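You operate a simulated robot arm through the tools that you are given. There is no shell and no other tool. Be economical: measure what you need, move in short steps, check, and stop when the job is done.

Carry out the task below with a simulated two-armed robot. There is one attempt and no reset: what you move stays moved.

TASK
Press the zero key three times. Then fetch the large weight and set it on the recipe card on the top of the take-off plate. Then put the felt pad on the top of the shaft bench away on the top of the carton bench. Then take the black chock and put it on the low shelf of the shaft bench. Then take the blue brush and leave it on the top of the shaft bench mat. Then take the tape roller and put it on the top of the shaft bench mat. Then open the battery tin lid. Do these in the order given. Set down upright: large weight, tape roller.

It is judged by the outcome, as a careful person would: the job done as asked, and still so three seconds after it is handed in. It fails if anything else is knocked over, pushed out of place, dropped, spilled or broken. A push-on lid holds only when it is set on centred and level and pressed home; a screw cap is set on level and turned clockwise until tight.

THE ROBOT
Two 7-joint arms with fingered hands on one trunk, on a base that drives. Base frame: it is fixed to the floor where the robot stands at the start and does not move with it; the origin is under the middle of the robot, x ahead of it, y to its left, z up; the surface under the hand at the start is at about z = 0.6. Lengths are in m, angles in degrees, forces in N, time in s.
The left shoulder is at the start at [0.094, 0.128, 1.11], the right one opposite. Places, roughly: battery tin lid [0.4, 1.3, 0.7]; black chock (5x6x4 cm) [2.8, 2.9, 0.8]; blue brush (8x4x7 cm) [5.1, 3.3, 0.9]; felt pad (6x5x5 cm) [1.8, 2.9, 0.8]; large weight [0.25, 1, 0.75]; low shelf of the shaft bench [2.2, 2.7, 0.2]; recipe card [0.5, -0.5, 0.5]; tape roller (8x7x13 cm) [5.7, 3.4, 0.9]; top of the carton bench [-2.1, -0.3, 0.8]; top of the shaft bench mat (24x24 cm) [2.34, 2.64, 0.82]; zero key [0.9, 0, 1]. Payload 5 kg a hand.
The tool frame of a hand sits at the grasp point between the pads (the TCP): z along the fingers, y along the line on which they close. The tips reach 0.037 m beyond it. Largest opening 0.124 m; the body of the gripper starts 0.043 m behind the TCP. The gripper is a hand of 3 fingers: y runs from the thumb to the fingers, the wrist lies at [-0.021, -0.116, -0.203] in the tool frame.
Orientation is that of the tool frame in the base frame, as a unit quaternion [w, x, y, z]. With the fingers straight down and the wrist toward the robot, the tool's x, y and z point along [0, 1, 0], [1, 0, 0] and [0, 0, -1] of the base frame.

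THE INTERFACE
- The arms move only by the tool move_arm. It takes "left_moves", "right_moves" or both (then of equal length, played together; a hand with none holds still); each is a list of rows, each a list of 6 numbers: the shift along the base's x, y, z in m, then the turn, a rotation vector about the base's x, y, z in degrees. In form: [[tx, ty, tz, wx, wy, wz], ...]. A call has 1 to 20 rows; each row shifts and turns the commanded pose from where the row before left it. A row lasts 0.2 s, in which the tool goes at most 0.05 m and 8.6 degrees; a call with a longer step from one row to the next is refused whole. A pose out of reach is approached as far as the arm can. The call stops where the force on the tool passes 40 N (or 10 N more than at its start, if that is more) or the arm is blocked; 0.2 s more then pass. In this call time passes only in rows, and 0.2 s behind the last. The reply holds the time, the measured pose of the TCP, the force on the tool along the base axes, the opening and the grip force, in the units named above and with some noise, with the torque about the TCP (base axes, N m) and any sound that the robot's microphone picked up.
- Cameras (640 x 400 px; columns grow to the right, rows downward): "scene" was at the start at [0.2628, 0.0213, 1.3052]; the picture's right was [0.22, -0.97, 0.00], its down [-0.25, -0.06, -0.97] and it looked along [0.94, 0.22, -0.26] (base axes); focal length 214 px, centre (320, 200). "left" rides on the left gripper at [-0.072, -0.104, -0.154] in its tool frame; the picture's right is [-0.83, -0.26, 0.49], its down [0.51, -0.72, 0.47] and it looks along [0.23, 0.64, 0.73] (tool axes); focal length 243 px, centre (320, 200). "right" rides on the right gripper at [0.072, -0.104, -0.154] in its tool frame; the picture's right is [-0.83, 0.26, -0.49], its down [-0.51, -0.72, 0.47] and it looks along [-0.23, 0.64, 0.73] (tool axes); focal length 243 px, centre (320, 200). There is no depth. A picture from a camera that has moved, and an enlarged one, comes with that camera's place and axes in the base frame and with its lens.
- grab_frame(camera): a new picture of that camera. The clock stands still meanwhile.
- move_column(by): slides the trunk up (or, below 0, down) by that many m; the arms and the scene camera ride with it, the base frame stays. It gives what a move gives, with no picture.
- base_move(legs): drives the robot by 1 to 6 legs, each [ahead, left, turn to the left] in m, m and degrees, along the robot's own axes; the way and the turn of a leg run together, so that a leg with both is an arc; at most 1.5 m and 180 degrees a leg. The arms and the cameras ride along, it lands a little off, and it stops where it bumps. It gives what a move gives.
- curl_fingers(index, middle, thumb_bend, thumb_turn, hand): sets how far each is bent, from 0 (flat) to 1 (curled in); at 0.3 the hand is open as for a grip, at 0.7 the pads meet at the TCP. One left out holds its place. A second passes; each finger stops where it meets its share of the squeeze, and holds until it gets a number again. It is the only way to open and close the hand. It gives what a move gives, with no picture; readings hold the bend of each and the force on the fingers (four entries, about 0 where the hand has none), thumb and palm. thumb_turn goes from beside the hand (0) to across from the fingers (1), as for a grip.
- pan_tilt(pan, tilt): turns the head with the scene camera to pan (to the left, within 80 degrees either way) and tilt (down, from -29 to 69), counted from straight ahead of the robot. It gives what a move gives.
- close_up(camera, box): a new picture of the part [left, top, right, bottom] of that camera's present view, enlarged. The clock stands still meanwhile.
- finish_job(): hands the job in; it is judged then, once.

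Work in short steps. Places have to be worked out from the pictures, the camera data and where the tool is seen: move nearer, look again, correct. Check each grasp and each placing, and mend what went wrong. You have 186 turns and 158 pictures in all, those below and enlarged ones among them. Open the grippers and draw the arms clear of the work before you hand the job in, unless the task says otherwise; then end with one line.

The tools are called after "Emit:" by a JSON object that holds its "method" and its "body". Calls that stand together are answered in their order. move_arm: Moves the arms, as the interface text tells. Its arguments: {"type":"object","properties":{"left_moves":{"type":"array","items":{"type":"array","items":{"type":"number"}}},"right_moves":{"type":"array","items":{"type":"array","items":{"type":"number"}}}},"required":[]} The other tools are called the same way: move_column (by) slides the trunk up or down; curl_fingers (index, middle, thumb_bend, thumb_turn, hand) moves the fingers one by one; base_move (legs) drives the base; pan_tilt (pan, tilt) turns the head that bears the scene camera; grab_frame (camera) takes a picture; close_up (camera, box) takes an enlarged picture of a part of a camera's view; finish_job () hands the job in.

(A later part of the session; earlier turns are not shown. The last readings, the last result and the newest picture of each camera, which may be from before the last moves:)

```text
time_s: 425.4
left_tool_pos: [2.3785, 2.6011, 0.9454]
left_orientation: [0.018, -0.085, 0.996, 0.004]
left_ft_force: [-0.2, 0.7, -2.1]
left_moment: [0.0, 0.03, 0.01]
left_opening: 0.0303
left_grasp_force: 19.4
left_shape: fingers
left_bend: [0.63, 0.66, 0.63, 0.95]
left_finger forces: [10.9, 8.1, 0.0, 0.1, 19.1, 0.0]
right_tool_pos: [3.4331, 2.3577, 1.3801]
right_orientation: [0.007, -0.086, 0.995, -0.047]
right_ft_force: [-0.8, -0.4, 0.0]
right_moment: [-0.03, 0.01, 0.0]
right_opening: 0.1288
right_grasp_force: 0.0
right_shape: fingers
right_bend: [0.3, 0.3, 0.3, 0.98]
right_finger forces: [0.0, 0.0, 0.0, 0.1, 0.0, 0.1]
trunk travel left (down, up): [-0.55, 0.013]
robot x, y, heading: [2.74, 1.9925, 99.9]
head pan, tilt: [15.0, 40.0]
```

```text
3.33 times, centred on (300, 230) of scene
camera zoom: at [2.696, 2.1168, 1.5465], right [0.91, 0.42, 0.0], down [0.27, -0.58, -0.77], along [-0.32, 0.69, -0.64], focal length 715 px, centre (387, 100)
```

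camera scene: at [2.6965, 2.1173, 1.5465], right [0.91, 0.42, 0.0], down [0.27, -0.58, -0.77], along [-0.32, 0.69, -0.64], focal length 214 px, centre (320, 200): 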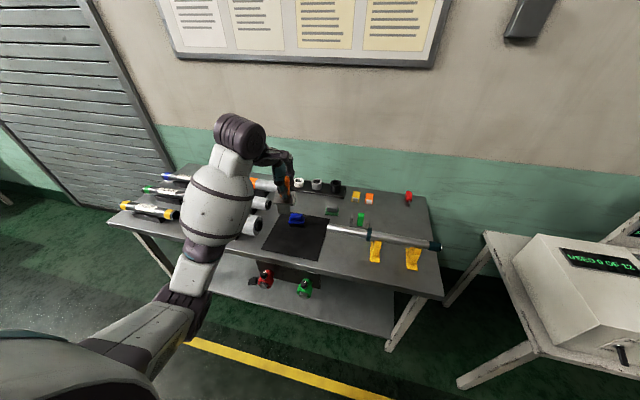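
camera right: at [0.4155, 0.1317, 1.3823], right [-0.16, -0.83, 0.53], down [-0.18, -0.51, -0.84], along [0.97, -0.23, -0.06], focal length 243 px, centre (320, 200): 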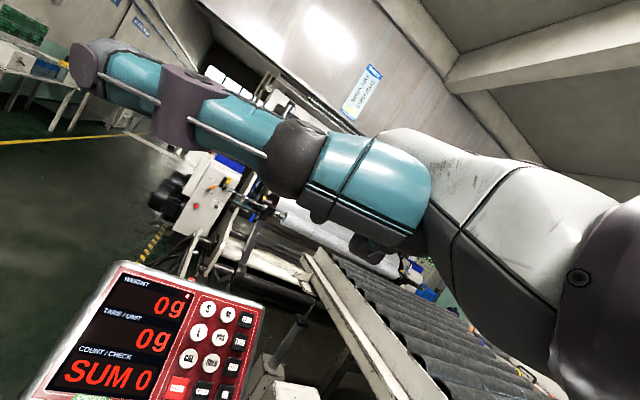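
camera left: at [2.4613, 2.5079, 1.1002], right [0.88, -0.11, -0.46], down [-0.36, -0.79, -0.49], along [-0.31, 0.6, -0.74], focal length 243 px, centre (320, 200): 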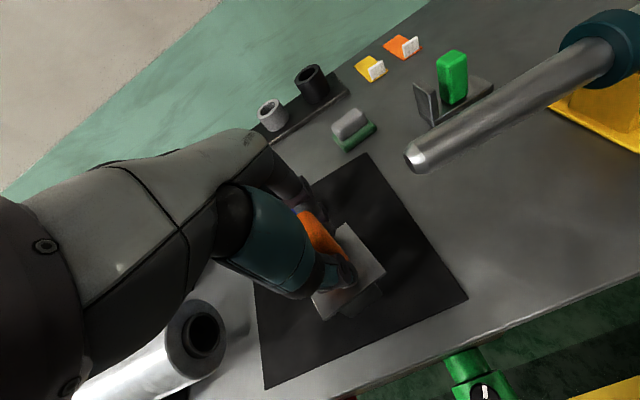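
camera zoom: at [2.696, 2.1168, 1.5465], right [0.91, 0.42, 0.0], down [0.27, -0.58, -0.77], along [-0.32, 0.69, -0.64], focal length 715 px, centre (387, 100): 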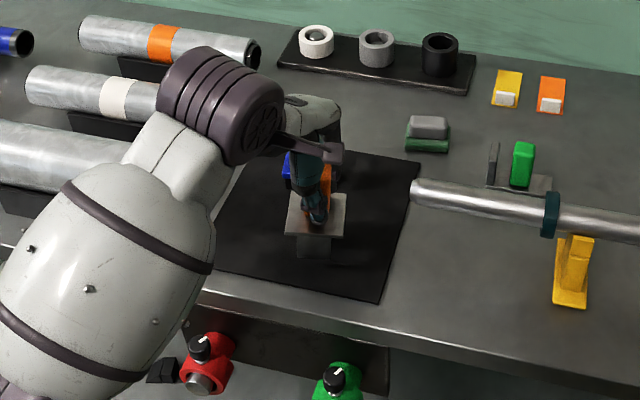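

Well placed over the mat. I lower in small steps to contact.

Emit:
{"method": "move_arm", "body": {"left_moves": [[0, 0, -0.008, 0, 0, 0], [0, 0, -0.006, 0, 0, 0], [0, 0, -0.003, 0, 0, 0], [0, 0, -0.003, 0, 0, 0], [0, 0, -0.003, 0, 0, 0]]}}

```text
time_s: 426.6
left_tool_pos: [2.3788, 2.6018, 0.9226]
left_orientation: [0.019, -0.084, 0.996, 0.004]
left_ft_force: [0.1, -0.6, -1.1]
left_moment: [0.01, 0.01, 0.0]
left_opening: 0.03
left_grasp_force: 19.3
left_shape: fingers
left_bend: [0.63, 0.66, 0.64, 0.95]
left_finger forces: [11.1, 8.1, 0.0, 0.0, 19.2, 0.1]
right_tool_pos: [3.4349, 2.358, 1.3797]
right_orientation: [0.005, -0.085, 0.995, -0.047]
right_ft_force: [-0.9, 0.5, 0.4]
right_moment: [0.01, -0.01, 0.0]
right_opening: 0.1285
right_grasp_force: 0.1
right_shape: fingers
right_bend: [0.3, 0.3, 0.3, 0.98]
right_finger forces: [0.0, 0.1, 0.1, 0.0, 0.0, 0.1]
trunk travel left (down, up): [-0.55, 0.013]
robot x, y, heading: [2.7399, 1.9956, 100.0]
head pan, tilt: [15.0, 40.0]
```

Emit:
{"method": "move_arm", "body": {"left_moves": [[0, 0, -0.002, 0, 0, 0], [0, 0, -0.002, 0, 0, 0], [0, 0, -0.002, 0, 0, 0]]}}

```text
time_s: 427.4
left_tool_pos: [2.3784, 2.6008, 0.9215]
left_orientation: [0.018, -0.085, 0.996, 0.006]
left_ft_force: [-4.9, 3.1, 18.2]
left_moment: [-0.01, -0.02, -0.02]
left_opening: 0.0298
left_grasp_force: 22.6
left_shape: fingers
left_bend: [0.62, 0.66, 0.65, 0.95]
left_finger forces: [13.8, 11.9, 0.1, 0.0, 20.4, 0.0]
right_tool_pos: [3.4327, 2.3574, 1.3811]
right_orientation: [0.005, -0.085, 0.995, -0.046]
right_ft_force: [-0.2, -0.1, -0.1]
right_moment: [0.02, 0.01, -0.03]
right_opening: 0.1289
right_grasp_force: 0.1
right_shape: fingers
right_bend: [0.3, 0.3, 0.3, 0.98]
right_finger forces: [0.0, 0.1, 0.1, 0.1, 0.0, 0.0]
trunk travel left (down, up): [-0.55, 0.013]
robot x, y, heading: [2.7415, 1.9938, 100.1]
head pan, tilt: [15.0, 40.0]
```

Contact on the mat. I ease 2 mm, release and lift straight up.

Emit:
{"method": "move_arm", "body": {"left_moves": [[0, 0, 0.003, 0, 0, 0]]}}

Emit:
{"method": "curl_fingers", "body": {"hand": "left", "index": 0.57, "middle": 0.6, "thumb_bend": 0.57}}

Emit:
{"method": "curl_fingers", "body": {"hand": "left", "index": 0.4, "middle": 0.4, "thumb_bend": 0.4}}

Emit:
{"method": "move_arm", "body": {"left_moves": [[0, 0, 0.02, 0, 0, 0], [0, 0, 0.03, 0, 0, 0], [0, 0, 0.04, 0, 0, 0], [0, 0, 0.045, 0, 0, 0], [0, 0, 0.045, 0, 0, 0], [-0.02, -0.03, 0.02, 0, 0, 0], [-0.02, -0.03, 0, 0, 0, 0], [-0.02, -0.03, 0, 0, 0, 0]]}}

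Emit:
{"method": "close_up", "body": {"camera": "scene", "box": [220, 170, 380, 290]}}

```text
time_s: 427.8
left_tool_pos: [2.3784, 2.6012, 0.9215]
left_orientation: [0.018, -0.084, 0.996, 0.005]
left_ft_force: [-5.5, 4.4, 16.2]
left_moment: [0.03, 0.03, -0.01]
left_opening: 0.0298
left_grasp_force: 22.6
left_shape: fingers
left_bend: [0.62, 0.66, 0.65, 0.95]
left_finger forces: [14.2, 12.3, 0.0, 0.0, 19.8, 0.0]
right_tool_pos: [3.4343, 2.3584, 1.3795]
right_orientation: [0.006, -0.085, 0.995, -0.048]
right_ft_force: [0.4, 0.0, 0.0]
right_moment: [-0.04, 0.02, -0.04]
right_opening: 0.1288
right_grasp_force: 0.1
right_shape: fingers
right_bend: [0.3, 0.3, 0.3, 0.98]
right_finger forces: [0.0, 0.0, 0.0, 0.0, 0.0, 0.0]
trunk travel left (down, up): [-0.55, 0.013]
robot x, y, heading: [2.7381, 1.9913, 100.3]
head pan, tilt: [15.0, 40.0]
```

```text
time_s: 428.8
left_tool_pos: [2.3784, 2.6013, 0.9202]
left_orientation: [0.018, -0.084, 0.996, 0.003]
left_ft_force: [-0.4, 0.9, 0.3]
left_moment: [-0.02, 0.0, 0.0]
left_opening: 0.0486
left_grasp_force: 0.0
left_shape: fingers
left_bend: [0.56, 0.6, 0.56, 0.97]
left_finger forces: [0.1, 0.1, 0.1, 0.0, 0.1, 0.0]
right_tool_pos: [3.4344, 2.3593, 1.3791]
right_orientation: [0.006, -0.085, 0.995, -0.048]
right_ft_force: [-0.6, -0.4, 0.3]
right_moment: [0.02, -0.03, -0.02]
right_opening: 0.129
right_grasp_force: 0.1
right_shape: fingers
right_bend: [0.3, 0.3, 0.3, 0.98]
right_finger forces: [0.0, 0.0, 0.0, 0.1, 0.1, 0.1]
trunk travel left (down, up): [-0.55, 0.013]
robot x, y, heading: [2.7394, 1.9936, 100.0]
head pan, tilt: [15.0, 40.0]
```

```text
time_s: 429.8
left_tool_pos: [2.3793, 2.6013, 0.9202]
left_orientation: [0.018, -0.085, 0.996, 0.004]
left_ft_force: [-0.4, 0.0, -1.2]
left_moment: [-0.03, 0.01, 0.02]
left_opening: 0.0982
left_grasp_force: 0.1
left_shape: fingers
left_bend: [0.4, 0.4, 0.4, 0.97]
left_finger forces: [0.0, 0.1, 0.1, 0.1, 0.0, 0.0]
right_tool_pos: [3.4338, 2.359, 1.3801]
right_orientation: [0.006, -0.086, 0.995, -0.048]
right_ft_force: [-0.1, -0.4, -0.4]
right_moment: [0.01, 0.02, 0.01]
right_opening: 0.1287
right_grasp_force: 0.1
right_shape: fingers
right_bend: [0.3, 0.3, 0.3, 0.98]
right_finger forces: [0.1, 0.0, 0.0, 0.0, 0.1, 0.0]
trunk travel left (down, up): [-0.55, 0.013]
robot x, y, heading: [2.7385, 1.9921, 100.3]
head pan, tilt: [15.0, 40.0]
```

```text
time_s: 431.6
left_tool_pos: [2.3182, 2.5104, 1.1202]
left_orientation: [0.017, -0.083, 0.996, 0.004]
left_ft_force: [0.0, -0.8, 0.5]
left_moment: [0.0, -0.03, 0.01]
left_opening: 0.0984
left_grasp_force: 0.2
left_shape: fingers
left_bend: [0.4, 0.4, 0.4, 0.97]
left_finger forces: [0.1, 0.0, 0.2, 0.0, 0.0, 0.1]
right_tool_pos: [3.4333, 2.3569, 1.3795]
right_orientation: [0.007, -0.085, 0.995, -0.047]
right_ft_force: [0.0, -0.5, 0.2]
right_moment: [0.03, -0.04, 0.0]
right_opening: 0.1288
right_grasp_force: 0.1
right_shape: fingers
right_bend: [0.3, 0.3, 0.3, 0.98]
right_finger forces: [0.1, 0.0, 0.0, 0.1, 0.0, 0.0]
trunk travel left (down, up): [-0.55, 0.013]
robot x, y, heading: [2.7393, 1.9902, 99.8]
head pan, tilt: [15.0, 40.0]
```

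```text
3.33 times, centred on (300, 230) of scene
camera zoom: at [2.6961, 2.1156, 1.5466], right [0.91, 0.42, 0.0], down [0.27, -0.58, -0.77], along [-0.32, 0.69, -0.64], focal length 715 px, centre (387, 100)
```

zoom: 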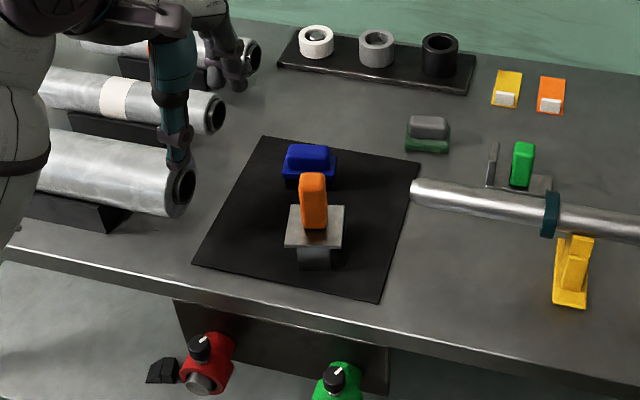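

The tape roller stands upright on the mat with the brush. Last: the battery tin lid. I drive to the left side of the first table.

Emit:
{"method": "base_move", "body": {"legs": [[0.147, 1.104, 0], [0.147, 1.104, 0], [0.147, 1.104, 0], [0, 0, -100]]}}

Emit:
{"method": "move_column", "body": {"by": -0.25}}

```text
time_s: 465.0
left_tool_pos: [-0.0261, 2.139, 1.1196]
left_orientation: [0.015, 0.709, 0.705, -0.01]
left_ft_force: [-1.2, 0.4, -0.3]
left_moment: [-0.03, 0.02, -0.03]
left_opening: 0.0985
left_grasp_force: 0.1
left_shape: fingers
left_bend: [0.4, 0.4, 0.4, 0.97]
left_finger forces: [0.0, 0.0, 0.0, 0.0, 0.0, 0.0]
right_tool_pos: [-0.3691, 1.0686, 1.3793]
right_orientation: [-0.034, 0.708, 0.704, -0.035]
right_ft_force: [-0.5, 0.0, -0.1]
right_moment: [-0.02, -0.01, 0.0]
right_opening: 0.1287
right_grasp_force: 0.0
right_shape: fingers
right_bend: [0.3, 0.3, 0.3, 0.98]
right_finger forces: [0.0, 0.0, 0.0, 0.1, 0.0, 0.1]
trunk travel left (down, up): [-0.55, 0.013]
robot x, y, heading: [-0.6055, 1.8106, 0.1]
head pan, tilt: [15.0, 40.0]
```

```text
time_s: 467.6
left_tool_pos: [-0.0256, 2.1404, 0.8699]
left_orientation: [0.016, 0.709, 0.705, -0.011]
left_ft_force: [0.6, 0.8, 0.0]
left_moment: [-0.03, 0.01, 0.01]
left_opening: 0.0982
left_grasp_force: 0.0
left_shape: fingers
left_bend: [0.4, 0.4, 0.4, 0.97]
left_finger forces: [0.0, 0.0, 0.0, 0.1, 0.1, 0.1]
right_tool_pos: [-0.3699, 1.068, 1.1302]
right_orientation: [-0.033, 0.709, 0.704, -0.035]
right_ft_force: [0.0, -0.5, 0.7]
right_moment: [-0.01, -0.03, 0.02]
right_opening: 0.1287
right_grasp_force: 0.0
right_shape: fingers
right_bend: [0.3, 0.3, 0.3, 0.98]
right_finger forces: [0.1, 0.1, 0.1, 0.0, 0.1, 0.0]
trunk travel left (down, up): [-0.3, 0.263]
robot x, y, heading: [-0.6098, 1.8118, 0.0]
head pan, tilt: [15.0, 40.0]
```

Emit:
{"method": "base_move", "body": {"legs": [[0.1, -0.78, 0]]}}

Emit:
{"method": "pan_tilt", "body": {"pan": 15, "tilt": 35}}

Emit:
{"method": "grab_frame", "body": {"camera": "scene"}}

Emit:
{"method": "grab_frame", "body": {"camera": "left"}}

```text
time_s: 474.9
left_tool_pos: [0.074, 1.3503, 0.8694]
left_orientation: [0.015, 0.711, 0.703, -0.011]
left_ft_force: [-0.1, 0.1, 0.1]
left_moment: [0.01, 0.02, 0.04]
left_opening: 0.0981
left_grasp_force: 0.0
left_shape: fingers
left_bend: [0.4, 0.4, 0.4, 0.97]
left_finger forces: [0.1, 0.0, 0.0, 0.0, 0.0, 0.0]
right_tool_pos: [-0.2759, 0.2804, 1.13]
right_orientation: [-0.033, 0.71, 0.703, -0.036]
right_ft_force: [0.1, -0.3, 0.3]
right_moment: [0.0, 0.0, 0.02]
right_opening: 0.1288
right_grasp_force: 0.1
right_shape: fingers
right_bend: [0.3, 0.3, 0.3, 0.98]
right_finger forces: [0.1, 0.0, 0.0, 0.1, 0.0, 0.0]
trunk travel left (down, up): [-0.3, 0.263]
robot x, y, heading: [-0.5131, 1.0269, -0.2]
head pan, tilt: [15.0, 40.0]
```

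```text
time_s: 475.6
left_tool_pos: [0.0727, 1.3496, 0.8701]
left_orientation: [0.015, 0.711, 0.703, -0.012]
left_ft_force: [1.0, -0.6, 0.3]
left_moment: [0.02, -0.03, -0.02]
left_opening: 0.0982
left_grasp_force: 0.1
left_shape: fingers
left_bend: [0.4, 0.4, 0.4, 0.97]
left_finger forces: [0.0, 0.1, 0.0, 0.0, 0.0, 0.1]
right_tool_pos: [-0.275, 0.2791, 1.1301]
right_orientation: [-0.033, 0.709, 0.704, -0.035]
right_ft_force: [-0.2, -0.5, 0.4]
right_moment: [0.0, -0.01, -0.01]
right_opening: 0.1286
right_grasp_force: 0.0
right_shape: fingers
right_bend: [0.3, 0.3, 0.3, 0.98]
right_finger forces: [0.0, 0.1, 0.0, 0.0, 0.0, 0.0]
trunk travel left (down, up): [-0.3, 0.263]
robot x, y, heading: [-0.5136, 1.0268, -0.4]
head pan, tilt: [15.0, 35.0]
```

```text
21 pictures are left
camera scene: at [-0.2541, 1.05, 1.2733], right [0.25, -0.97, 0.0], down [-0.56, -0.15, -0.82], along [0.79, 0.21, -0.57], focal length 214 px, centre (320, 200)
```

scene: 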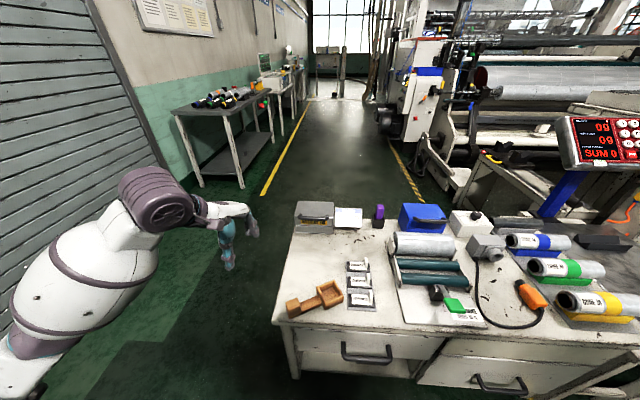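

```text
20 pictures are left
camera left: at [-0.0328, 1.2849, 1.0246], right [-0.27, -0.84, -0.46], down [-0.71, 0.5, -0.49], along [0.65, 0.2, -0.74], focal length 243 px, centre (320, 200)
```

left: 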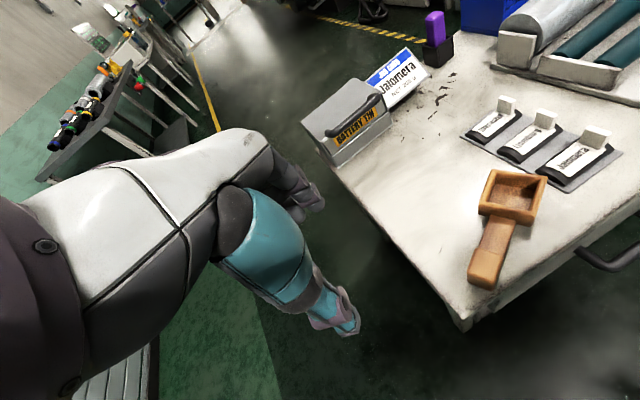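

Emit:
{"method": "close_up", "body": {"camera": "scene", "box": [280, 185, 380, 250]}}

Emit:
{"method": "close_up", "body": {"camera": "left", "box": [290, 50, 440, 170]}}

```text
6.15 times, centred on (330, 218) of scene
camera zoom: at [-0.2541, 1.05, 1.2733], right [0.25, -0.97, 0.0], down [-0.56, -0.15, -0.82], along [0.79, 0.21, -0.57], focal length 1320 px, centre (258, 92)
```

zoom: 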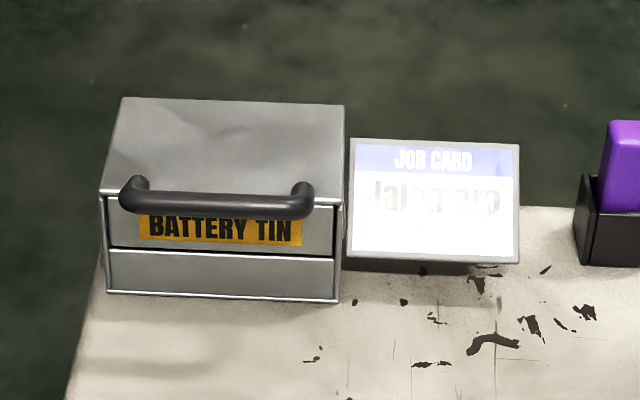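

```text
3.33 times, centred on (365, 110) of left
camera zoom: at [-0.0328, 1.2849, 1.0246], right [-0.27, -0.84, -0.46], down [-0.71, 0.5, -0.49], along [0.65, 0.2, -0.74], focal length 809 px, centre (170, 500)
```

zoom: 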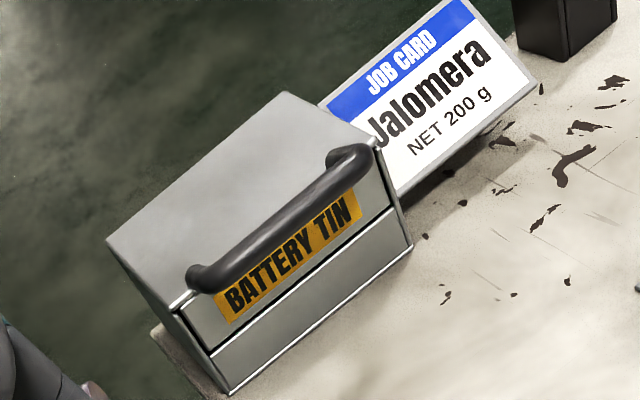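

The handle bar runs from (.365, 1.297) to (.395, 1.190) at z ≈ 0.722, about 2 cm in front of the lid, hinge at the rear. I'll pinch it with the hand pitched 45°; moving to a pre-approach pose.

Emit:
{"method": "move_arm", "body": {"left_moves": [[0.0287, -0.016, -0.0083, 0, 0, 7.8], [0.0287, -0.016, -0.0083, 0, 0, 7.8], [0.0287, -0.016, -0.0083, 2.02, -7.22, 0], [0.0287, -0.016, -0.0083, 2.02, -7.22, 0], [0.0287, -0.016, -0.0083, 2.02, -7.22, 0], [0.0287, -0.016, -0.0083, 2.02, -7.22, 0], [0.0287, -0.016, -0.0083, 2.02, -7.22, 0], [0.0287, -0.016, -0.0083, 2.02, -7.22, 0]]}}

Emit:
{"method": "grab_frame", "body": {"camera": "left"}}

Emit:
{"method": "close_up", "body": {"camera": "scene", "box": [240, 160, 380, 260]}}

```text
time_s: 477.4
left_tool_pos: [0.3041, 1.2228, 0.8024]
left_orientation: [0.244, 0.567, 0.728, 0.299]
left_ft_force: [-0.4, -0.1, -0.5]
left_moment: [0.02, 0.01, -0.01]
left_opening: 0.0982
left_grasp_force: 0.1
left_shape: fingers
left_bend: [0.4, 0.4, 0.4, 0.97]
left_finger forces: [0.1, 0.0, 0.0, 0.2, 0.0, 0.0]
right_tool_pos: [-0.2748, 0.2789, 1.1284]
right_orientation: [-0.032, 0.709, 0.703, -0.036]
right_ft_force: [-0.2, 0.2, -0.3]
right_moment: [0.01, 0.02, 0.01]
right_opening: 0.129
right_grasp_force: 0.0
right_shape: fingers
right_bend: [0.3, 0.3, 0.3, 0.98]
right_finger forces: [0.1, 0.0, 0.1, 0.0, 0.0, 0.0]
trunk travel left (down, up): [-0.3, 0.263]
robot x, y, heading: [-0.5102, 1.0303, -0.3]
head pan, tilt: [15.0, 35.0]
```

```text
17 pictures are left
camera left: at [0.1431, 1.1094, 0.8362], right [0.36, -0.78, -0.52], down [-0.28, 0.44, -0.85], along [0.89, 0.46, -0.06], focal length 243 px, centre (320, 200)
```

left: 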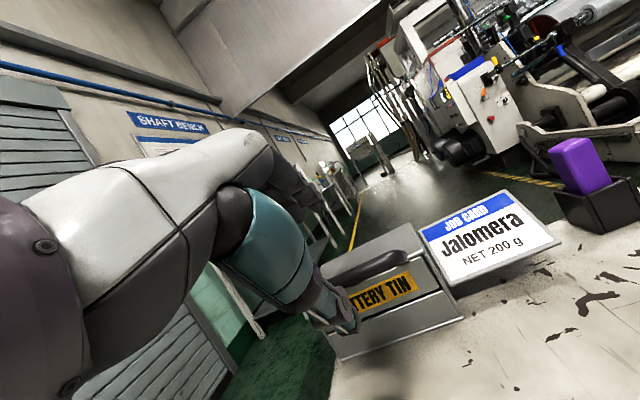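

```text
4.00 times, centred on (310, 210) of scene
camera zoom: at [-0.2535, 1.0489, 1.2732], right [0.25, -0.97, 0.0], down [-0.56, -0.15, -0.82], along [0.79, 0.21, -0.57], focal length 858 px, centre (360, 160)
```

zoom: 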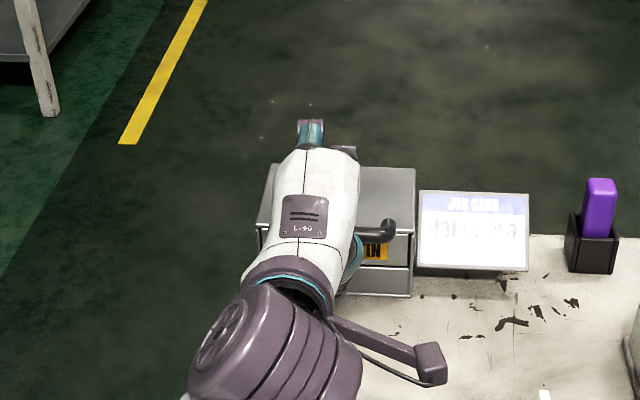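

The bar appears at z ≈ 0.73 in this view too. I advance along the tool axis so the bar lies between thumb (below) and fingers (above).

Emit:
{"method": "move_arm", "body": {"left_moves": [[0.018, 0.0035, -0.017, 0, 0, 0], [0.018, 0.0035, -0.017, 0, 0, 0], [0.015, 0.003, -0.014, 0, 0, 0], [0.009, 0.001, -0.009, 0, 0, 0]]}}

Emit:
{"method": "close_up", "body": {"camera": "left", "box": [220, 150, 460, 370]}}

```text
time_s: 478.4
left_tool_pos: [0.3624, 1.2335, 0.7445]
left_orientation: [0.244, 0.567, 0.728, 0.298]
left_ft_force: [0.2, 0.5, 0.1]
left_moment: [-0.01, 0.05, 0.0]
left_opening: 0.0987
left_grasp_force: 0.0
left_shape: fingers
left_bend: [0.4, 0.4, 0.4, 0.97]
left_finger forces: [0.1, 0.1, 0.0, 0.1, 0.0, 0.0]
right_tool_pos: [-0.2742, 0.2802, 1.129]
right_orientation: [-0.032, 0.709, 0.703, -0.035]
right_ft_force: [0.1, -0.5, -0.4]
right_moment: [0.0, 0.0, 0.02]
right_opening: 0.1287
right_grasp_force: 0.0
right_shape: fingers
right_bend: [0.3, 0.3, 0.3, 0.98]
right_finger forces: [0.0, 0.1, 0.1, 0.0, 0.1, 0.1]
trunk travel left (down, up): [-0.3, 0.263]
robot x, y, heading: [-0.5164, 1.0246, -0.5]
head pan, tilt: [15.0, 35.0]
```

```text
1.82 times, centred on (340, 260) of left
camera zoom: at [0.2023, 1.1207, 0.7801], right [0.36, -0.78, -0.52], down [-0.29, 0.44, -0.85], along [0.89, 0.45, -0.06], focal length 441 px, centre (284, 91)
```

zoom: 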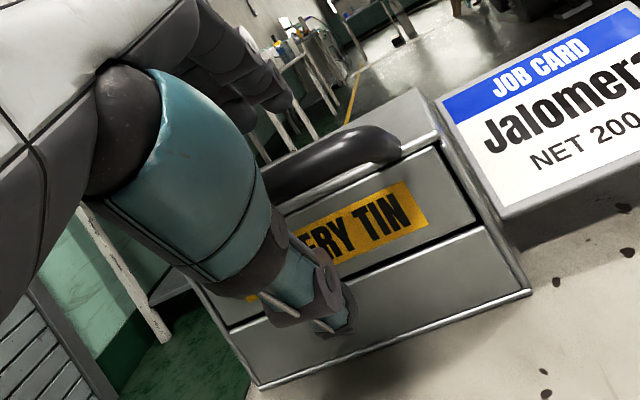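

The bar lies between thumb and fingers. I close the hand moderately.

Emit:
{"method": "curl_fingers", "body": {"hand": "left", "index": 0.7, "middle": 0.7, "thumb_bend": 0.7}}

Emit:
{"method": "close_up", "body": {"camera": "left", "box": [220, 150, 460, 370]}}

```text
time_s: 479.4
left_tool_pos: [0.3625, 1.2333, 0.7458]
left_orientation: [0.244, 0.567, 0.728, 0.297]
left_ft_force: [-3.6, 0.3, -0.9]
left_moment: [0.02, 0.02, -0.04]
left_opening: 0.0099
left_grasp_force: 1.6
left_shape: fingers
left_bend: [0.7, 0.7, 0.69, 0.98]
left_finger forces: [0.0, 0.0, 0.0, 0.0, 3.2, 0.1]
right_tool_pos: [-0.2761, 0.28, 1.1294]
right_orientation: [-0.033, 0.709, 0.703, -0.034]
right_ft_force: [-0.3, 0.0, 0.3]
right_moment: [-0.03, -0.02, 0.02]
right_opening: 0.1287
right_grasp_force: 0.0
right_shape: fingers
right_bend: [0.3, 0.3, 0.3, 0.98]
right_finger forces: [0.0, 0.0, 0.0, 0.1, 0.1, 0.0]
trunk travel left (down, up): [-0.3, 0.263]
robot x, y, heading: [-0.5115, 1.0274, -0.1]
head pan, tilt: [15.0, 35.0]
```

```text
1.82 times, centred on (340, 260) of left
camera zoom: at [0.2019, 1.1208, 0.7805], right [0.36, -0.78, -0.52], down [-0.28, 0.44, -0.85], along [0.89, 0.45, -0.06], focal length 441 px, centre (284, 91)
```

zoom: 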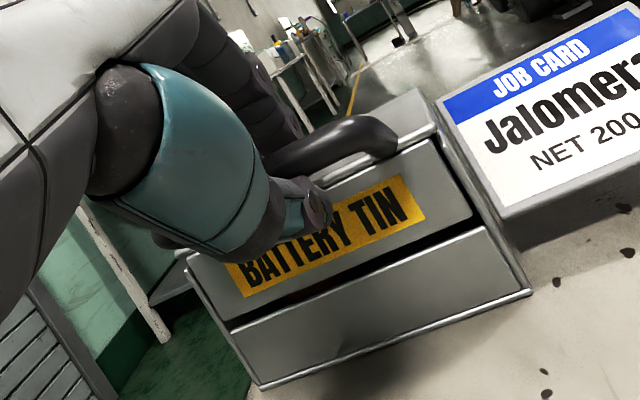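

The lid has already cracked open: the thumb is hooked under the bar. I lift along the hinge arc for the first ~25° and check.

Emit:
{"method": "move_arm", "body": {"left_moves": [[0.005, 0.0013, 0.01, 0, 0, 0], [0.006, 0.0016, 0.01, 0, 0, 0], [0.006, 0.0016, 0.01, 0, 0, 0], [0.008, 0.002, 0.01, 0, 0, 0], [0.009, 0.0025, 0.009, 0, 0, 0]]}}

Emit:
{"method": "close_up", "body": {"camera": "left", "box": [220, 150, 460, 370]}}

```text
time_s: 480.6
left_tool_pos: [0.3926, 1.24, 0.7993]
left_orientation: [0.246, 0.566, 0.727, 0.3]
left_ft_force: [-30.9, -7.0, 12.4]
left_moment: [-0.46, 1.25, -0.34]
left_opening: 0.0192
left_grasp_force: 17.7
left_shape: fingers
left_bend: [0.7, 0.7, 0.65, 0.97]
left_finger forces: [0.0, 0.1, 0.0, 0.0, 35.1, 0.0]
right_tool_pos: [-0.28, 0.2794, 1.1297]
right_orientation: [-0.032, 0.709, 0.703, -0.033]
right_ft_force: [0.7, 0.8, -0.2]
right_moment: [0.01, 0.0, 0.01]
right_opening: 0.1287
right_grasp_force: 0.1
right_shape: fingers
right_bend: [0.3, 0.3, 0.3, 0.98]
right_finger forces: [0.0, 0.0, 0.1, 0.0, 0.0, 0.0]
trunk travel left (down, up): [-0.3, 0.263]
robot x, y, heading: [-0.5133, 1.0299, -0.7]
head pan, tilt: [15.0, 35.0]
```

```text
1.82 times, centred on (340, 260) of left
camera zoom: at [0.2323, 1.1282, 0.834], right [0.36, -0.78, -0.52], down [-0.28, 0.44, -0.85], along [0.89, 0.45, -0.06], focal length 441 px, centre (284, 91)
```

zoom: 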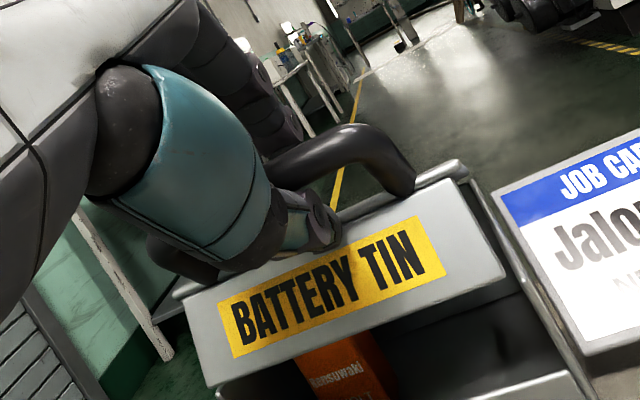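

The lid is about 30° open, but I'm pushing forward too hard (31 N). I back off slightly and lift more vertically.

Emit:
{"method": "move_arm", "body": {"left_moves": [[-0.008, -0.002, 0.004, 0, 0, 0], [-0.002, 0, 0.008, 0, 0, 0], [0.004, 0.001, 0.01, 0, 0, 0]]}}

Emit:
{"method": "close_up", "body": {"camera": "left", "box": [220, 150, 460, 370]}}

```text
time_s: 481.4
left_tool_pos: [0.3909, 1.2404, 0.8171]
left_orientation: [0.243, 0.567, 0.728, 0.297]
left_ft_force: [-0.9, 0.0, -1.2]
left_moment: [0.05, 0.0, 0.02]
left_opening: 0.0084
left_grasp_force: 1.1
left_shape: fingers
left_bend: [0.7, 0.7, 0.69, 0.97]
left_finger forces: [0.0, 0.0, 0.1, 0.0, 1.4, 0.1]
right_tool_pos: [-0.2759, 0.2797, 1.1299]
right_orientation: [-0.032, 0.709, 0.703, -0.035]
right_ft_force: [0.6, 0.2, 0.5]
right_moment: [-0.01, 0.01, 0.02]
right_opening: 0.1285
right_grasp_force: 0.1
right_shape: fingers
right_bend: [0.3, 0.3, 0.3, 0.98]
right_finger forces: [0.0, 0.1, 0.1, 0.0, 0.0, 0.1]
trunk travel left (down, up): [-0.3, 0.263]
robot x, y, heading: [-0.5128, 1.0224, -0.2]
head pan, tilt: [15.0, 35.0]
```

```text
1.82 times, centred on (340, 260) of left
camera zoom: at [0.2306, 1.1284, 0.8518], right [0.36, -0.78, -0.52], down [-0.29, 0.44, -0.85], along [0.89, 0.45, -0.06], focal length 441 px, centre (284, 91)
```

zoom: 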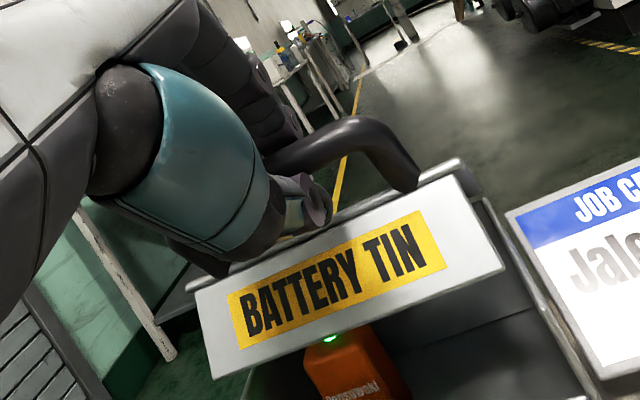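

Forces are low and the thumb carries the bar. From the observed motion the arc continues more forward now; I follow it in small steps.

Emit:
{"method": "move_arm", "body": {"left_moves": [[0.008, 0.0022, 0.009, 0, 0, 0], [0.008, 0.0022, 0.009, 0, 0, 0], [0.009, 0.0025, 0.008, 0, 0, 0], [0.009, 0.0025, 0.008, 0, 0, 0]]}}

Emit:
{"method": "close_up", "body": {"camera": "left", "box": [220, 150, 460, 370]}}

```text
time_s: 482.4
left_tool_pos: [0.4259, 1.2508, 0.8503]
left_orientation: [0.243, 0.568, 0.728, 0.298]
left_ft_force: [2.1, -2.0, -4.7]
left_moment: [-0.03, -0.04, -0.02]
left_opening: 0.0108
left_grasp_force: 2.1
left_shape: fingers
left_bend: [0.7, 0.7, 0.68, 0.97]
left_finger forces: [0.5, 0.8, 0.1, 0.0, 3.2, 0.0]
right_tool_pos: [-0.2742, 0.2797, 1.129]
right_orientation: [-0.034, 0.71, 0.703, -0.036]
right_ft_force: [0.4, 0.4, 0.0]
right_moment: [0.02, -0.02, 0.02]
right_opening: 0.1285
right_grasp_force: 0.0
right_shape: fingers
right_bend: [0.3, 0.3, 0.3, 0.98]
right_finger forces: [0.0, 0.0, 0.1, 0.0, 0.1, 0.0]
trunk travel left (down, up): [-0.3, 0.263]
robot x, y, heading: [-0.5094, 1.0276, -0.3]
head pan, tilt: [15.0, 35.0]
```

```text
1.82 times, centred on (340, 260) of left
camera zoom: at [0.2651, 1.1374, 0.8849], right [0.36, -0.78, -0.52], down [-0.29, 0.44, -0.85], along [0.89, 0.45, -0.07], focal length 441 px, centre (284, 91)
```

zoom: 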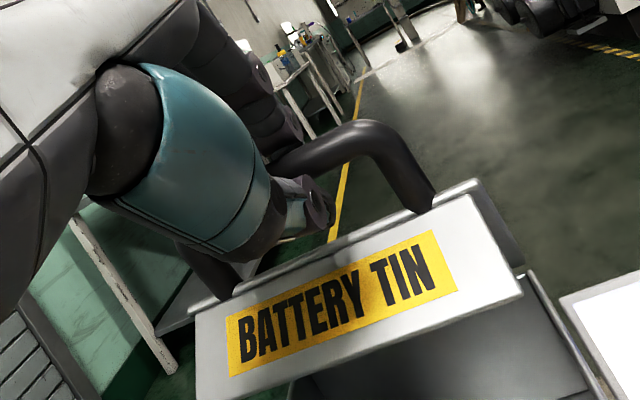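

The lid follows nicely (~55°). I continue along the arc, now mostly forward.

Emit:
{"method": "move_arm", "body": {"left_moves": [[0.01, 0.0028, 0.006, 0, 0, 0], [0.01, 0.0028, 0.006, 0, 0, 0], [0.01, 0.0028, 0.005, 0, 0, 0], [0.011, 0.003, 0.003, 0, 0, 0]]}}

Emit:
{"method": "close_up", "body": {"camera": "left", "box": [220, 150, 460, 370]}}

```text
time_s: 483.4
left_tool_pos: [0.4688, 1.2617, 0.8698]
left_orientation: [0.244, 0.568, 0.728, 0.297]
left_ft_force: [1.4, -3.9, -7.1]
left_moment: [-0.03, 0.03, -0.08]
left_opening: 0.0146
left_grasp_force: 4.3
left_shape: fingers
left_bend: [0.7, 0.7, 0.66, 0.96]
left_finger forces: [0.3, 1.1, 0.0, 0.0, 6.4, 0.1]
right_tool_pos: [-0.2747, 0.2794, 1.1292]
right_orientation: [-0.033, 0.709, 0.704, -0.035]
right_ft_force: [0.5, -0.3, 0.6]
right_moment: [-0.04, 0.02, 0.01]
right_opening: 0.1287
right_grasp_force: 0.0
right_shape: fingers
right_bend: [0.3, 0.3, 0.3, 0.98]
right_finger forces: [0.0, 0.0, 0.0, 0.1, 0.1, 0.1]
trunk travel left (down, up): [-0.3, 0.263]
robot x, y, heading: [-0.5098, 1.0239, -0.4]
head pan, tilt: [15.0, 35.0]
```

```text
1.82 times, centred on (340, 260) of left
camera zoom: at [0.3067, 1.1488, 0.9049], right [0.36, -0.78, -0.52], down [-0.29, 0.44, -0.85], along [0.89, 0.45, -0.07], focal length 441 px, centre (284, 91)
```

zoom: 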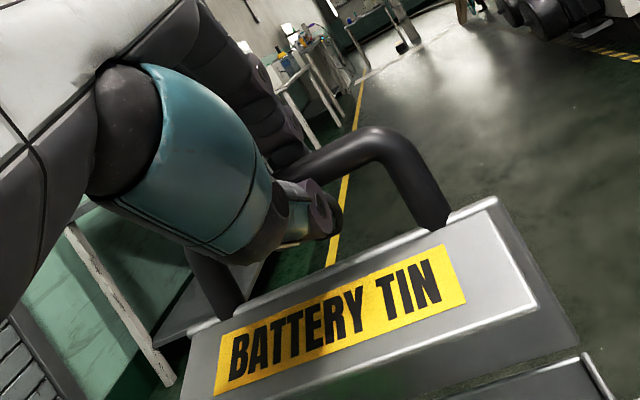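

About 75° now; the reading (−7 N in z) says I am slightly high. I continue forward with a slight descent past vertical.

Emit:
{"method": "move_arm", "body": {"left_moves": [[0.011, 0.003, 0.001, 0, 0, 0], [0.011, 0.003, -0.001, 0, 0, 0], [0.011, 0.003, -0.002, 0, 0, 0], [0.011, 0.003, -0.004, 0, 0, 0]]}}

Emit:
{"method": "close_up", "body": {"camera": "left", "box": [220, 150, 460, 370]}}

```text
time_s: 484.4
left_tool_pos: [0.5106, 1.2751, 0.8643]
left_orientation: [0.244, 0.567, 0.729, 0.298]
left_ft_force: [0.5, -1.9, -1.7]
left_moment: [-0.01, -0.02, -0.08]
left_opening: 0.011
left_grasp_force: 2.5
left_shape: fingers
left_bend: [0.69, 0.69, 0.68, 0.97]
left_finger forces: [1.0, 1.0, 0.0, 0.0, 2.4, 0.1]
right_tool_pos: [-0.2745, 0.2806, 1.1295]
right_orientation: [-0.033, 0.71, 0.703, -0.035]
right_ft_force: [-0.4, -0.7, -0.4]
right_moment: [-0.05, -0.01, -0.01]
right_opening: 0.1287
right_grasp_force: 0.0
right_shape: fingers
right_bend: [0.3, 0.3, 0.3, 0.98]
right_finger forces: [0.0, 0.1, 0.0, 0.0, 0.1, 0.1]
trunk travel left (down, up): [-0.3, 0.263]
robot x, y, heading: [-0.509, 1.0326, -0.2]
head pan, tilt: [15.0, 35.0]
```

```text
1.82 times, centred on (340, 260) of left
camera zoom: at [0.3501, 1.1618, 0.8995], right [0.36, -0.78, -0.52], down [-0.29, 0.44, -0.85], along [0.89, 0.46, -0.06], focal length 441 px, centre (284, 91)
```

zoom: 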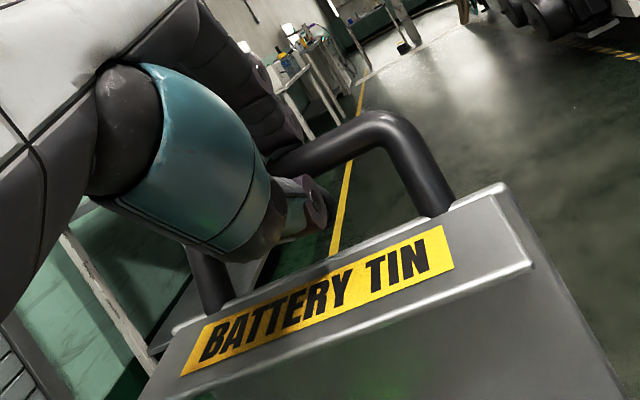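

Around 95°. I push a little further to be clearly past vertical, watching for the stop.

Emit:
{"method": "move_arm", "body": {"left_moves": [[0.01, 0.003, -0.005, 0, 0, 0], [0.01, 0.003, -0.006, 0, 0, 0]]}}

```text
time_s: 484.9
left_tool_pos: [0.5298, 1.2802, 0.8537]
left_orientation: [0.244, 0.568, 0.728, 0.297]
left_ft_force: [0.6, 0.2, 0.3]
left_moment: [0.01, 0.0, -0.02]
left_opening: 0.0076
left_grasp_force: 0.4
left_shape: fingers
left_bend: [0.7, 0.7, 0.7, 0.97]
left_finger forces: [0.0, 0.0, 0.1, 0.2, 0.4, 0.0]
right_tool_pos: [-0.2747, 0.2798, 1.1279]
right_orientation: [-0.032, 0.709, 0.703, -0.035]
right_ft_force: [-0.4, 0.7, -0.3]
right_moment: [0.03, -0.01, 0.01]
right_opening: 0.1288
right_grasp_force: 0.0
right_shape: fingers
right_bend: [0.3, 0.3, 0.3, 0.98]
right_finger forces: [0.0, 0.0, 0.0, 0.1, 0.0, 0.0]
trunk travel left (down, up): [-0.3, 0.263]
robot x, y, heading: [-0.5081, 1.0279, -0.3]
head pan, tilt: [15.0, 35.0]
```

Forces are near zero: the lid rests past vertical. I withdraw the hand straight back in small steps and look.

Emit:
{"method": "move_arm", "body": {"left_moves": [[-0.01, -0.0025, 0, 0, 0, 0], [-0.015, -0.004, 0.0, 0, 0, 0], [-0.02, -0.005, 0.005, 0, 0, 0]]}}

Emit:
{"method": "close_up", "body": {"camera": "left", "box": [220, 150, 460, 370]}}

```text
time_s: 485.8
left_tool_pos: [0.4847, 1.2683, 0.8584]
left_orientation: [0.245, 0.568, 0.728, 0.297]
left_ft_force: [0.3, 0.4, 0.4]
left_moment: [0.01, -0.02, 0.01]
left_opening: 0.0077
left_grasp_force: 0.3
left_shape: fingers
left_bend: [0.69, 0.7, 0.7, 0.97]
left_finger forces: [0.6, 0.0, 0.0, 0.0, 0.0, 0.1]
right_tool_pos: [-0.2759, 0.2806, 1.129]
right_orientation: [-0.033, 0.709, 0.703, -0.036]
right_ft_force: [0.1, -0.7, 1.1]
right_moment: [0.01, -0.01, 0.0]
right_opening: 0.1288
right_grasp_force: 0.1
right_shape: fingers
right_bend: [0.3, 0.3, 0.3, 0.98]
right_finger forces: [0.0, 0.1, 0.0, 0.1, 0.1, 0.1]
trunk travel left (down, up): [-0.3, 0.263]
robot x, y, heading: [-0.5087, 1.0273, -0.5]
head pan, tilt: [15.0, 35.0]
```

```text
1.82 times, centred on (340, 260) of left
camera zoom: at [0.3239, 1.1553, 0.8941], right [0.36, -0.78, -0.52], down [-0.29, 0.44, -0.85], along [0.89, 0.45, -0.06], focal length 441 px, centre (284, 91)
```

zoom: 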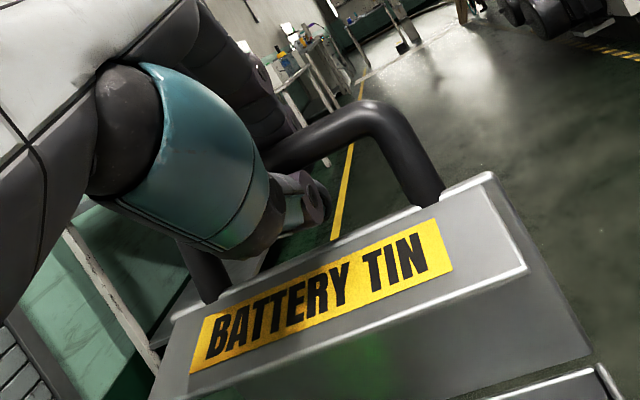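

The index seems to hook the bar and drag the lid back. I push forward again, a little further than before, then open the fingers before withdrawing.

Emit:
{"method": "move_arm", "body": {"left_moves": [[0.02, 0.005, -0.003, 0, 0, 0], [0.015, 0.004, -0.001, 0, 0, 0], [0.01, 0.0025, -0.002, 0, 0, 0], [0.01, 0.003, -0.006, 0, 0, 0], [0.008, 0.002, -0.007, 0, 0, 0]]}}

Emit:
{"method": "curl_fingers", "body": {"hand": "left", "index": 0.4, "middle": 0.4, "thumb_bend": 0.4}}

Emit:
{"method": "close_up", "body": {"camera": "left", "box": [220, 150, 460, 370]}}

```text
time_s: 486.9
left_tool_pos: [0.5479, 1.2862, 0.8401]
left_orientation: [0.243, 0.568, 0.728, 0.297]
left_ft_force: [-0.3, 0.3, 0.6]
left_moment: [-0.01, 0.05, 0.03]
left_opening: 0.0069
left_grasp_force: 0.0
left_shape: fingers
left_bend: [0.7, 0.7, 0.7, 0.97]
left_finger forces: [0.0, 0.0, 0.0, 0.1, 0.1, 0.1]
right_tool_pos: [-0.2756, 0.2807, 1.1294]
right_orientation: [-0.033, 0.709, 0.703, -0.036]
right_ft_force: [0.5, 0.6, -0.3]
right_moment: [0.02, -0.02, -0.01]
right_opening: 0.1288
right_grasp_force: 0.1
right_shape: fingers
right_bend: [0.3, 0.3, 0.3, 0.98]
right_finger forces: [0.1, 0.0, 0.0, 0.0, 0.1, 0.1]
trunk travel left (down, up): [-0.3, 0.263]
robot x, y, heading: [-0.5103, 1.0285, -0.3]
head pan, tilt: [15.0, 35.0]
```

```text
time_s: 487.9
left_tool_pos: [0.5471, 1.2848, 0.8424]
left_orientation: [0.245, 0.566, 0.728, 0.299]
left_ft_force: [2.6, 0.0, 8.6]
left_moment: [-0.14, 0.22, 0.06]
left_opening: 0.0927
left_grasp_force: 10.5
left_shape: fingers
left_bend: [0.4, 0.4, 0.42, 0.98]
left_finger forces: [0.0, 0.0, 0.0, 0.0, 21.5, 0.0]
right_tool_pos: [-0.276, 0.2796, 1.1305]
right_orientation: [-0.032, 0.71, 0.703, -0.035]
right_ft_force: [-0.2, 0.3, -0.5]
right_moment: [-0.01, -0.01, -0.01]
right_opening: 0.1287
right_grasp_force: 0.0
right_shape: fingers
right_bend: [0.3, 0.3, 0.3, 0.98]
right_finger forces: [0.0, 0.1, 0.0, 0.1, 0.0, 0.0]
trunk travel left (down, up): [-0.3, 0.263]
robot x, y, heading: [-0.5121, 1.0283, -0.5]
head pan, tilt: [15.0, 35.0]
```

```text
1.82 times, centred on (340, 260) of left
camera zoom: at [0.3869, 1.172, 0.8764], right [0.36, -0.78, -0.52], down [-0.28, 0.44, -0.85], along [0.89, 0.45, -0.06], focal length 441 px, centre (284, 91)
```

zoom: 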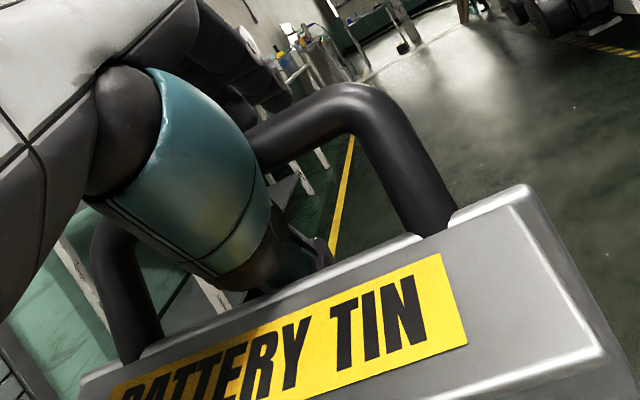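

Judging by the label's foreshortening the lid has dropped back to roughly 45° onto the thumb. I close the hand again around the bar to regain control.

Emit:
{"method": "curl_fingers", "body": {"hand": "left", "index": 0.7, "middle": 0.7, "thumb_bend": 0.7}}

Emit:
{"method": "close_up", "body": {"camera": "left", "box": [220, 150, 460, 370]}}

```text
time_s: 488.9
left_tool_pos: [0.5482, 1.2852, 0.8391]
left_orientation: [0.243, 0.566, 0.729, 0.298]
left_ft_force: [-1.1, 0.1, -4.4]
left_moment: [0.12, -0.19, -0.04]
left_opening: 0.0091
left_grasp_force: 1.9
left_shape: fingers
left_bend: [0.7, 0.7, 0.69, 0.97]
left_finger forces: [0.1, 0.0, 0.1, 0.0, 4.0, 0.1]
right_tool_pos: [-0.275, 0.2807, 1.1293]
right_orientation: [-0.032, 0.709, 0.704, -0.035]
right_ft_force: [-0.3, 0.9, 0.9]
right_moment: [-0.06, 0.0, 0.03]
right_opening: 0.1288
right_grasp_force: 0.0
right_shape: fingers
right_bend: [0.3, 0.3, 0.3, 0.98]
right_finger forces: [0.1, 0.0, 0.0, 0.0, 0.0, 0.0]
trunk travel left (down, up): [-0.3, 0.263]
robot x, y, heading: [-0.5137, 1.0269, -0.3]
head pan, tilt: [15.0, 35.0]
```

```text
1.82 times, centred on (340, 260) of left
camera zoom: at [0.3879, 1.1725, 0.8741], right [0.36, -0.78, -0.52], down [-0.29, 0.44, -0.85], along [0.89, 0.45, -0.07], focal length 441 px, centre (284, 91)
```

zoom: 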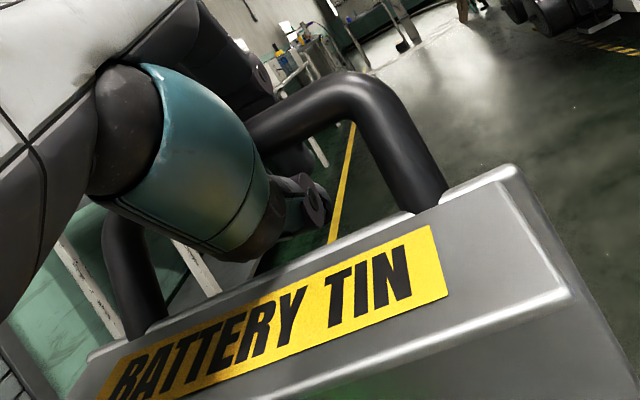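

The lid rests on the thumb at about 60° (≈4 N). Tangent motion is now almost purely forward; I push forward at nearly constant height.

Emit:
{"method": "move_arm", "body": {"left_moves": [[0.004, 0.001, 0.008, 0, 0, 0], [0.011, 0.003, 0.004, 0, 0, 0], [0.011, 0.003, 0.002, 0, 0, 0], [0.011, 0.003, 0, 0, 0, 0], [0.011, 0.003, 0, 0, 0, 0], [0.011, 0.003, 0, 0, 0, 0]]}}

Emit:
{"method": "close_up", "body": {"camera": "left", "box": [200, 130, 480, 390]}}

```text
time_s: 489.9
left_tool_pos: [0.577, 1.2924, 0.8398]
left_orientation: [0.237, 0.571, 0.731, 0.29]
left_ft_force: [-6.4, -3.1, -23.4]
left_moment: [0.41, -0.88, 0.0]
left_opening: 0.0173
left_grasp_force: 11.9
left_shape: fingers
left_bend: [0.7, 0.7, 0.67, 0.97]
left_finger forces: [0.1, 0.1, 0.1, 0.0, 23.6, 0.0]
right_tool_pos: [-0.2743, 0.2806, 1.1301]
right_orientation: [-0.033, 0.709, 0.703, -0.035]
right_ft_force: [-0.5, -0.4, 0.6]
right_moment: [0.0, -0.06, 0.01]
right_opening: 0.1291
right_grasp_force: 0.1
right_shape: fingers
right_bend: [0.3, 0.3, 0.3, 0.98]
right_finger forces: [0.0, 0.0, 0.0, 0.0, 0.1, 0.1]
trunk travel left (down, up): [-0.3, 0.263]
robot x, y, heading: [-0.5063, 1.0281, -0.4]
head pan, tilt: [15.0, 35.0]
stopped in row 4 (left hand): the force on the tool passed its limit at 42 N (the readings are from after the stop); the commanded pose is now the measured one
```

```text
1.54 times, centred on (340, 260) of left
camera zoom: at [0.4176, 1.1789, 0.8781], right [0.35, -0.78, -0.52], down [-0.3, 0.44, -0.85], along [0.89, 0.45, -0.08], focal length 373 px, centre (289, 108)
```

zoom: 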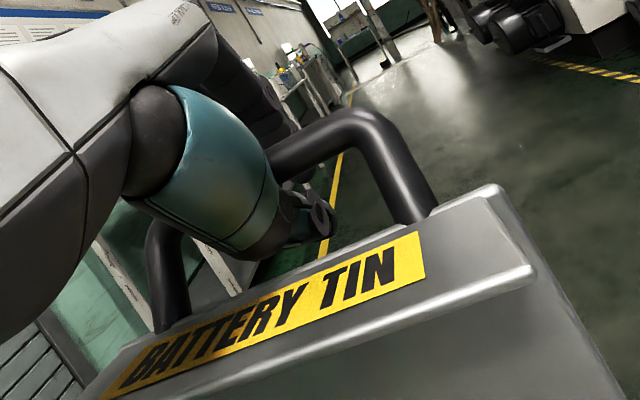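

The lid is at about 80°; the −23 N in z means I'm pulling too high. I continue forward while lowering.

Emit:
{"method": "move_arm", "body": {"left_moves": [[0.004, 0.001, -0.008, 0, 0, 0], [0.009, 0.0025, -0.005, 0, 0, 0], [0.01, 0.003, -0.005, 0, 0, 0], [0.01, 0.003, -0.006, 0, 0, 0]]}}

```text
time_s: 490.9
left_tool_pos: [0.6114, 1.2999, 0.8228]
left_orientation: [0.24, 0.57, 0.729, 0.293]
left_ft_force: [-8.6, -10.7, -13.4]
left_moment: [0.23, -0.49, 0.21]
left_opening: 0.016
left_grasp_force: 9.0
left_shape: fingers
left_bend: [0.7, 0.7, 0.68, 0.96]
left_finger forces: [0.0, 0.0, 0.1, 0.1, 16.7, 0.0]
right_tool_pos: [-0.2744, 0.2794, 1.1302]
right_orientation: [-0.033, 0.71, 0.703, -0.035]
right_ft_force: [-0.2, -0.3, -0.3]
right_moment: [-0.04, 0.01, 0.0]
right_opening: 0.1288
right_grasp_force: 0.0
right_shape: fingers
right_bend: [0.3, 0.3, 0.3, 0.98]
right_finger forces: [0.0, 0.0, 0.1, 0.0, 0.0, 0.0]
trunk travel left (down, up): [-0.3, 0.263]
robot x, y, heading: [-0.5132, 1.0291, -0.5]
head pan, tilt: [15.0, 35.0]
```

Moving along the arc well. I continue a bit further, trimming the sideways component.

Emit:
{"method": "move_arm", "body": {"left_moves": [[0.006, -0.003, -0.009, 0, 0, 0], [0.01, 0.001, -0.008, 0, 0, 0], [0.01, 0.001, -0.008, 0, 0, 0]]}}

Emit:
{"method": "close_up", "body": {"camera": "left", "box": [200, 130, 480, 390]}}

```text
time_s: 491.7
left_tool_pos: [0.6331, 1.301, 0.802]
left_orientation: [0.241, 0.568, 0.729, 0.296]
left_ft_force: [-33.0, -3.0, -0.8]
left_moment: [0.03, -0.49, -0.51]
left_opening: 0.0141
left_grasp_force: 13.4
left_shape: fingers
left_bend: [0.7, 0.7, 0.69, 0.98]
left_finger forces: [0.0, 0.0, 0.1, 0.0, 26.2, 0.0]
right_tool_pos: [-0.2791, 0.2796, 1.1285]
right_orientation: [-0.031, 0.709, 0.703, -0.034]
right_ft_force: [-0.3, -0.1, -0.3]
right_moment: [0.01, 0.0, 0.02]
right_opening: 0.1287
right_grasp_force: 0.1
right_shape: fingers
right_bend: [0.3, 0.3, 0.3, 0.98]
right_finger forces: [0.1, 0.1, 0.1, 0.1, 0.0, 0.0]
trunk travel left (down, up): [-0.3, 0.263]
robot x, y, heading: [-0.5123, 1.0321, -0.0]
head pan, tilt: [15.0, 35.0]
```

```text
1.54 times, centred on (340, 260) of left
camera zoom: at [0.4733, 1.1884, 0.8386], right [0.36, -0.78, -0.52], down [-0.29, 0.44, -0.85], along [0.89, 0.45, -0.07], focal length 373 px, centre (289, 108)
```

zoom: 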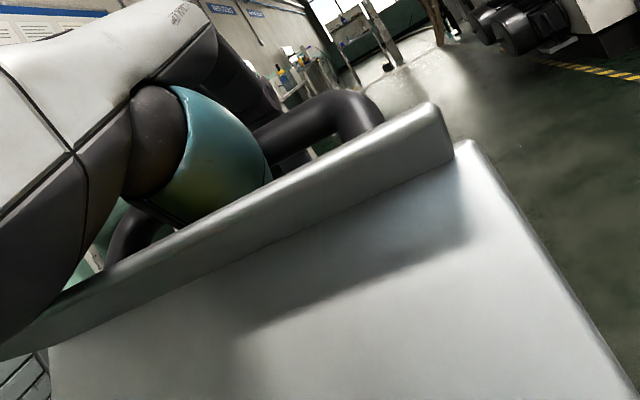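

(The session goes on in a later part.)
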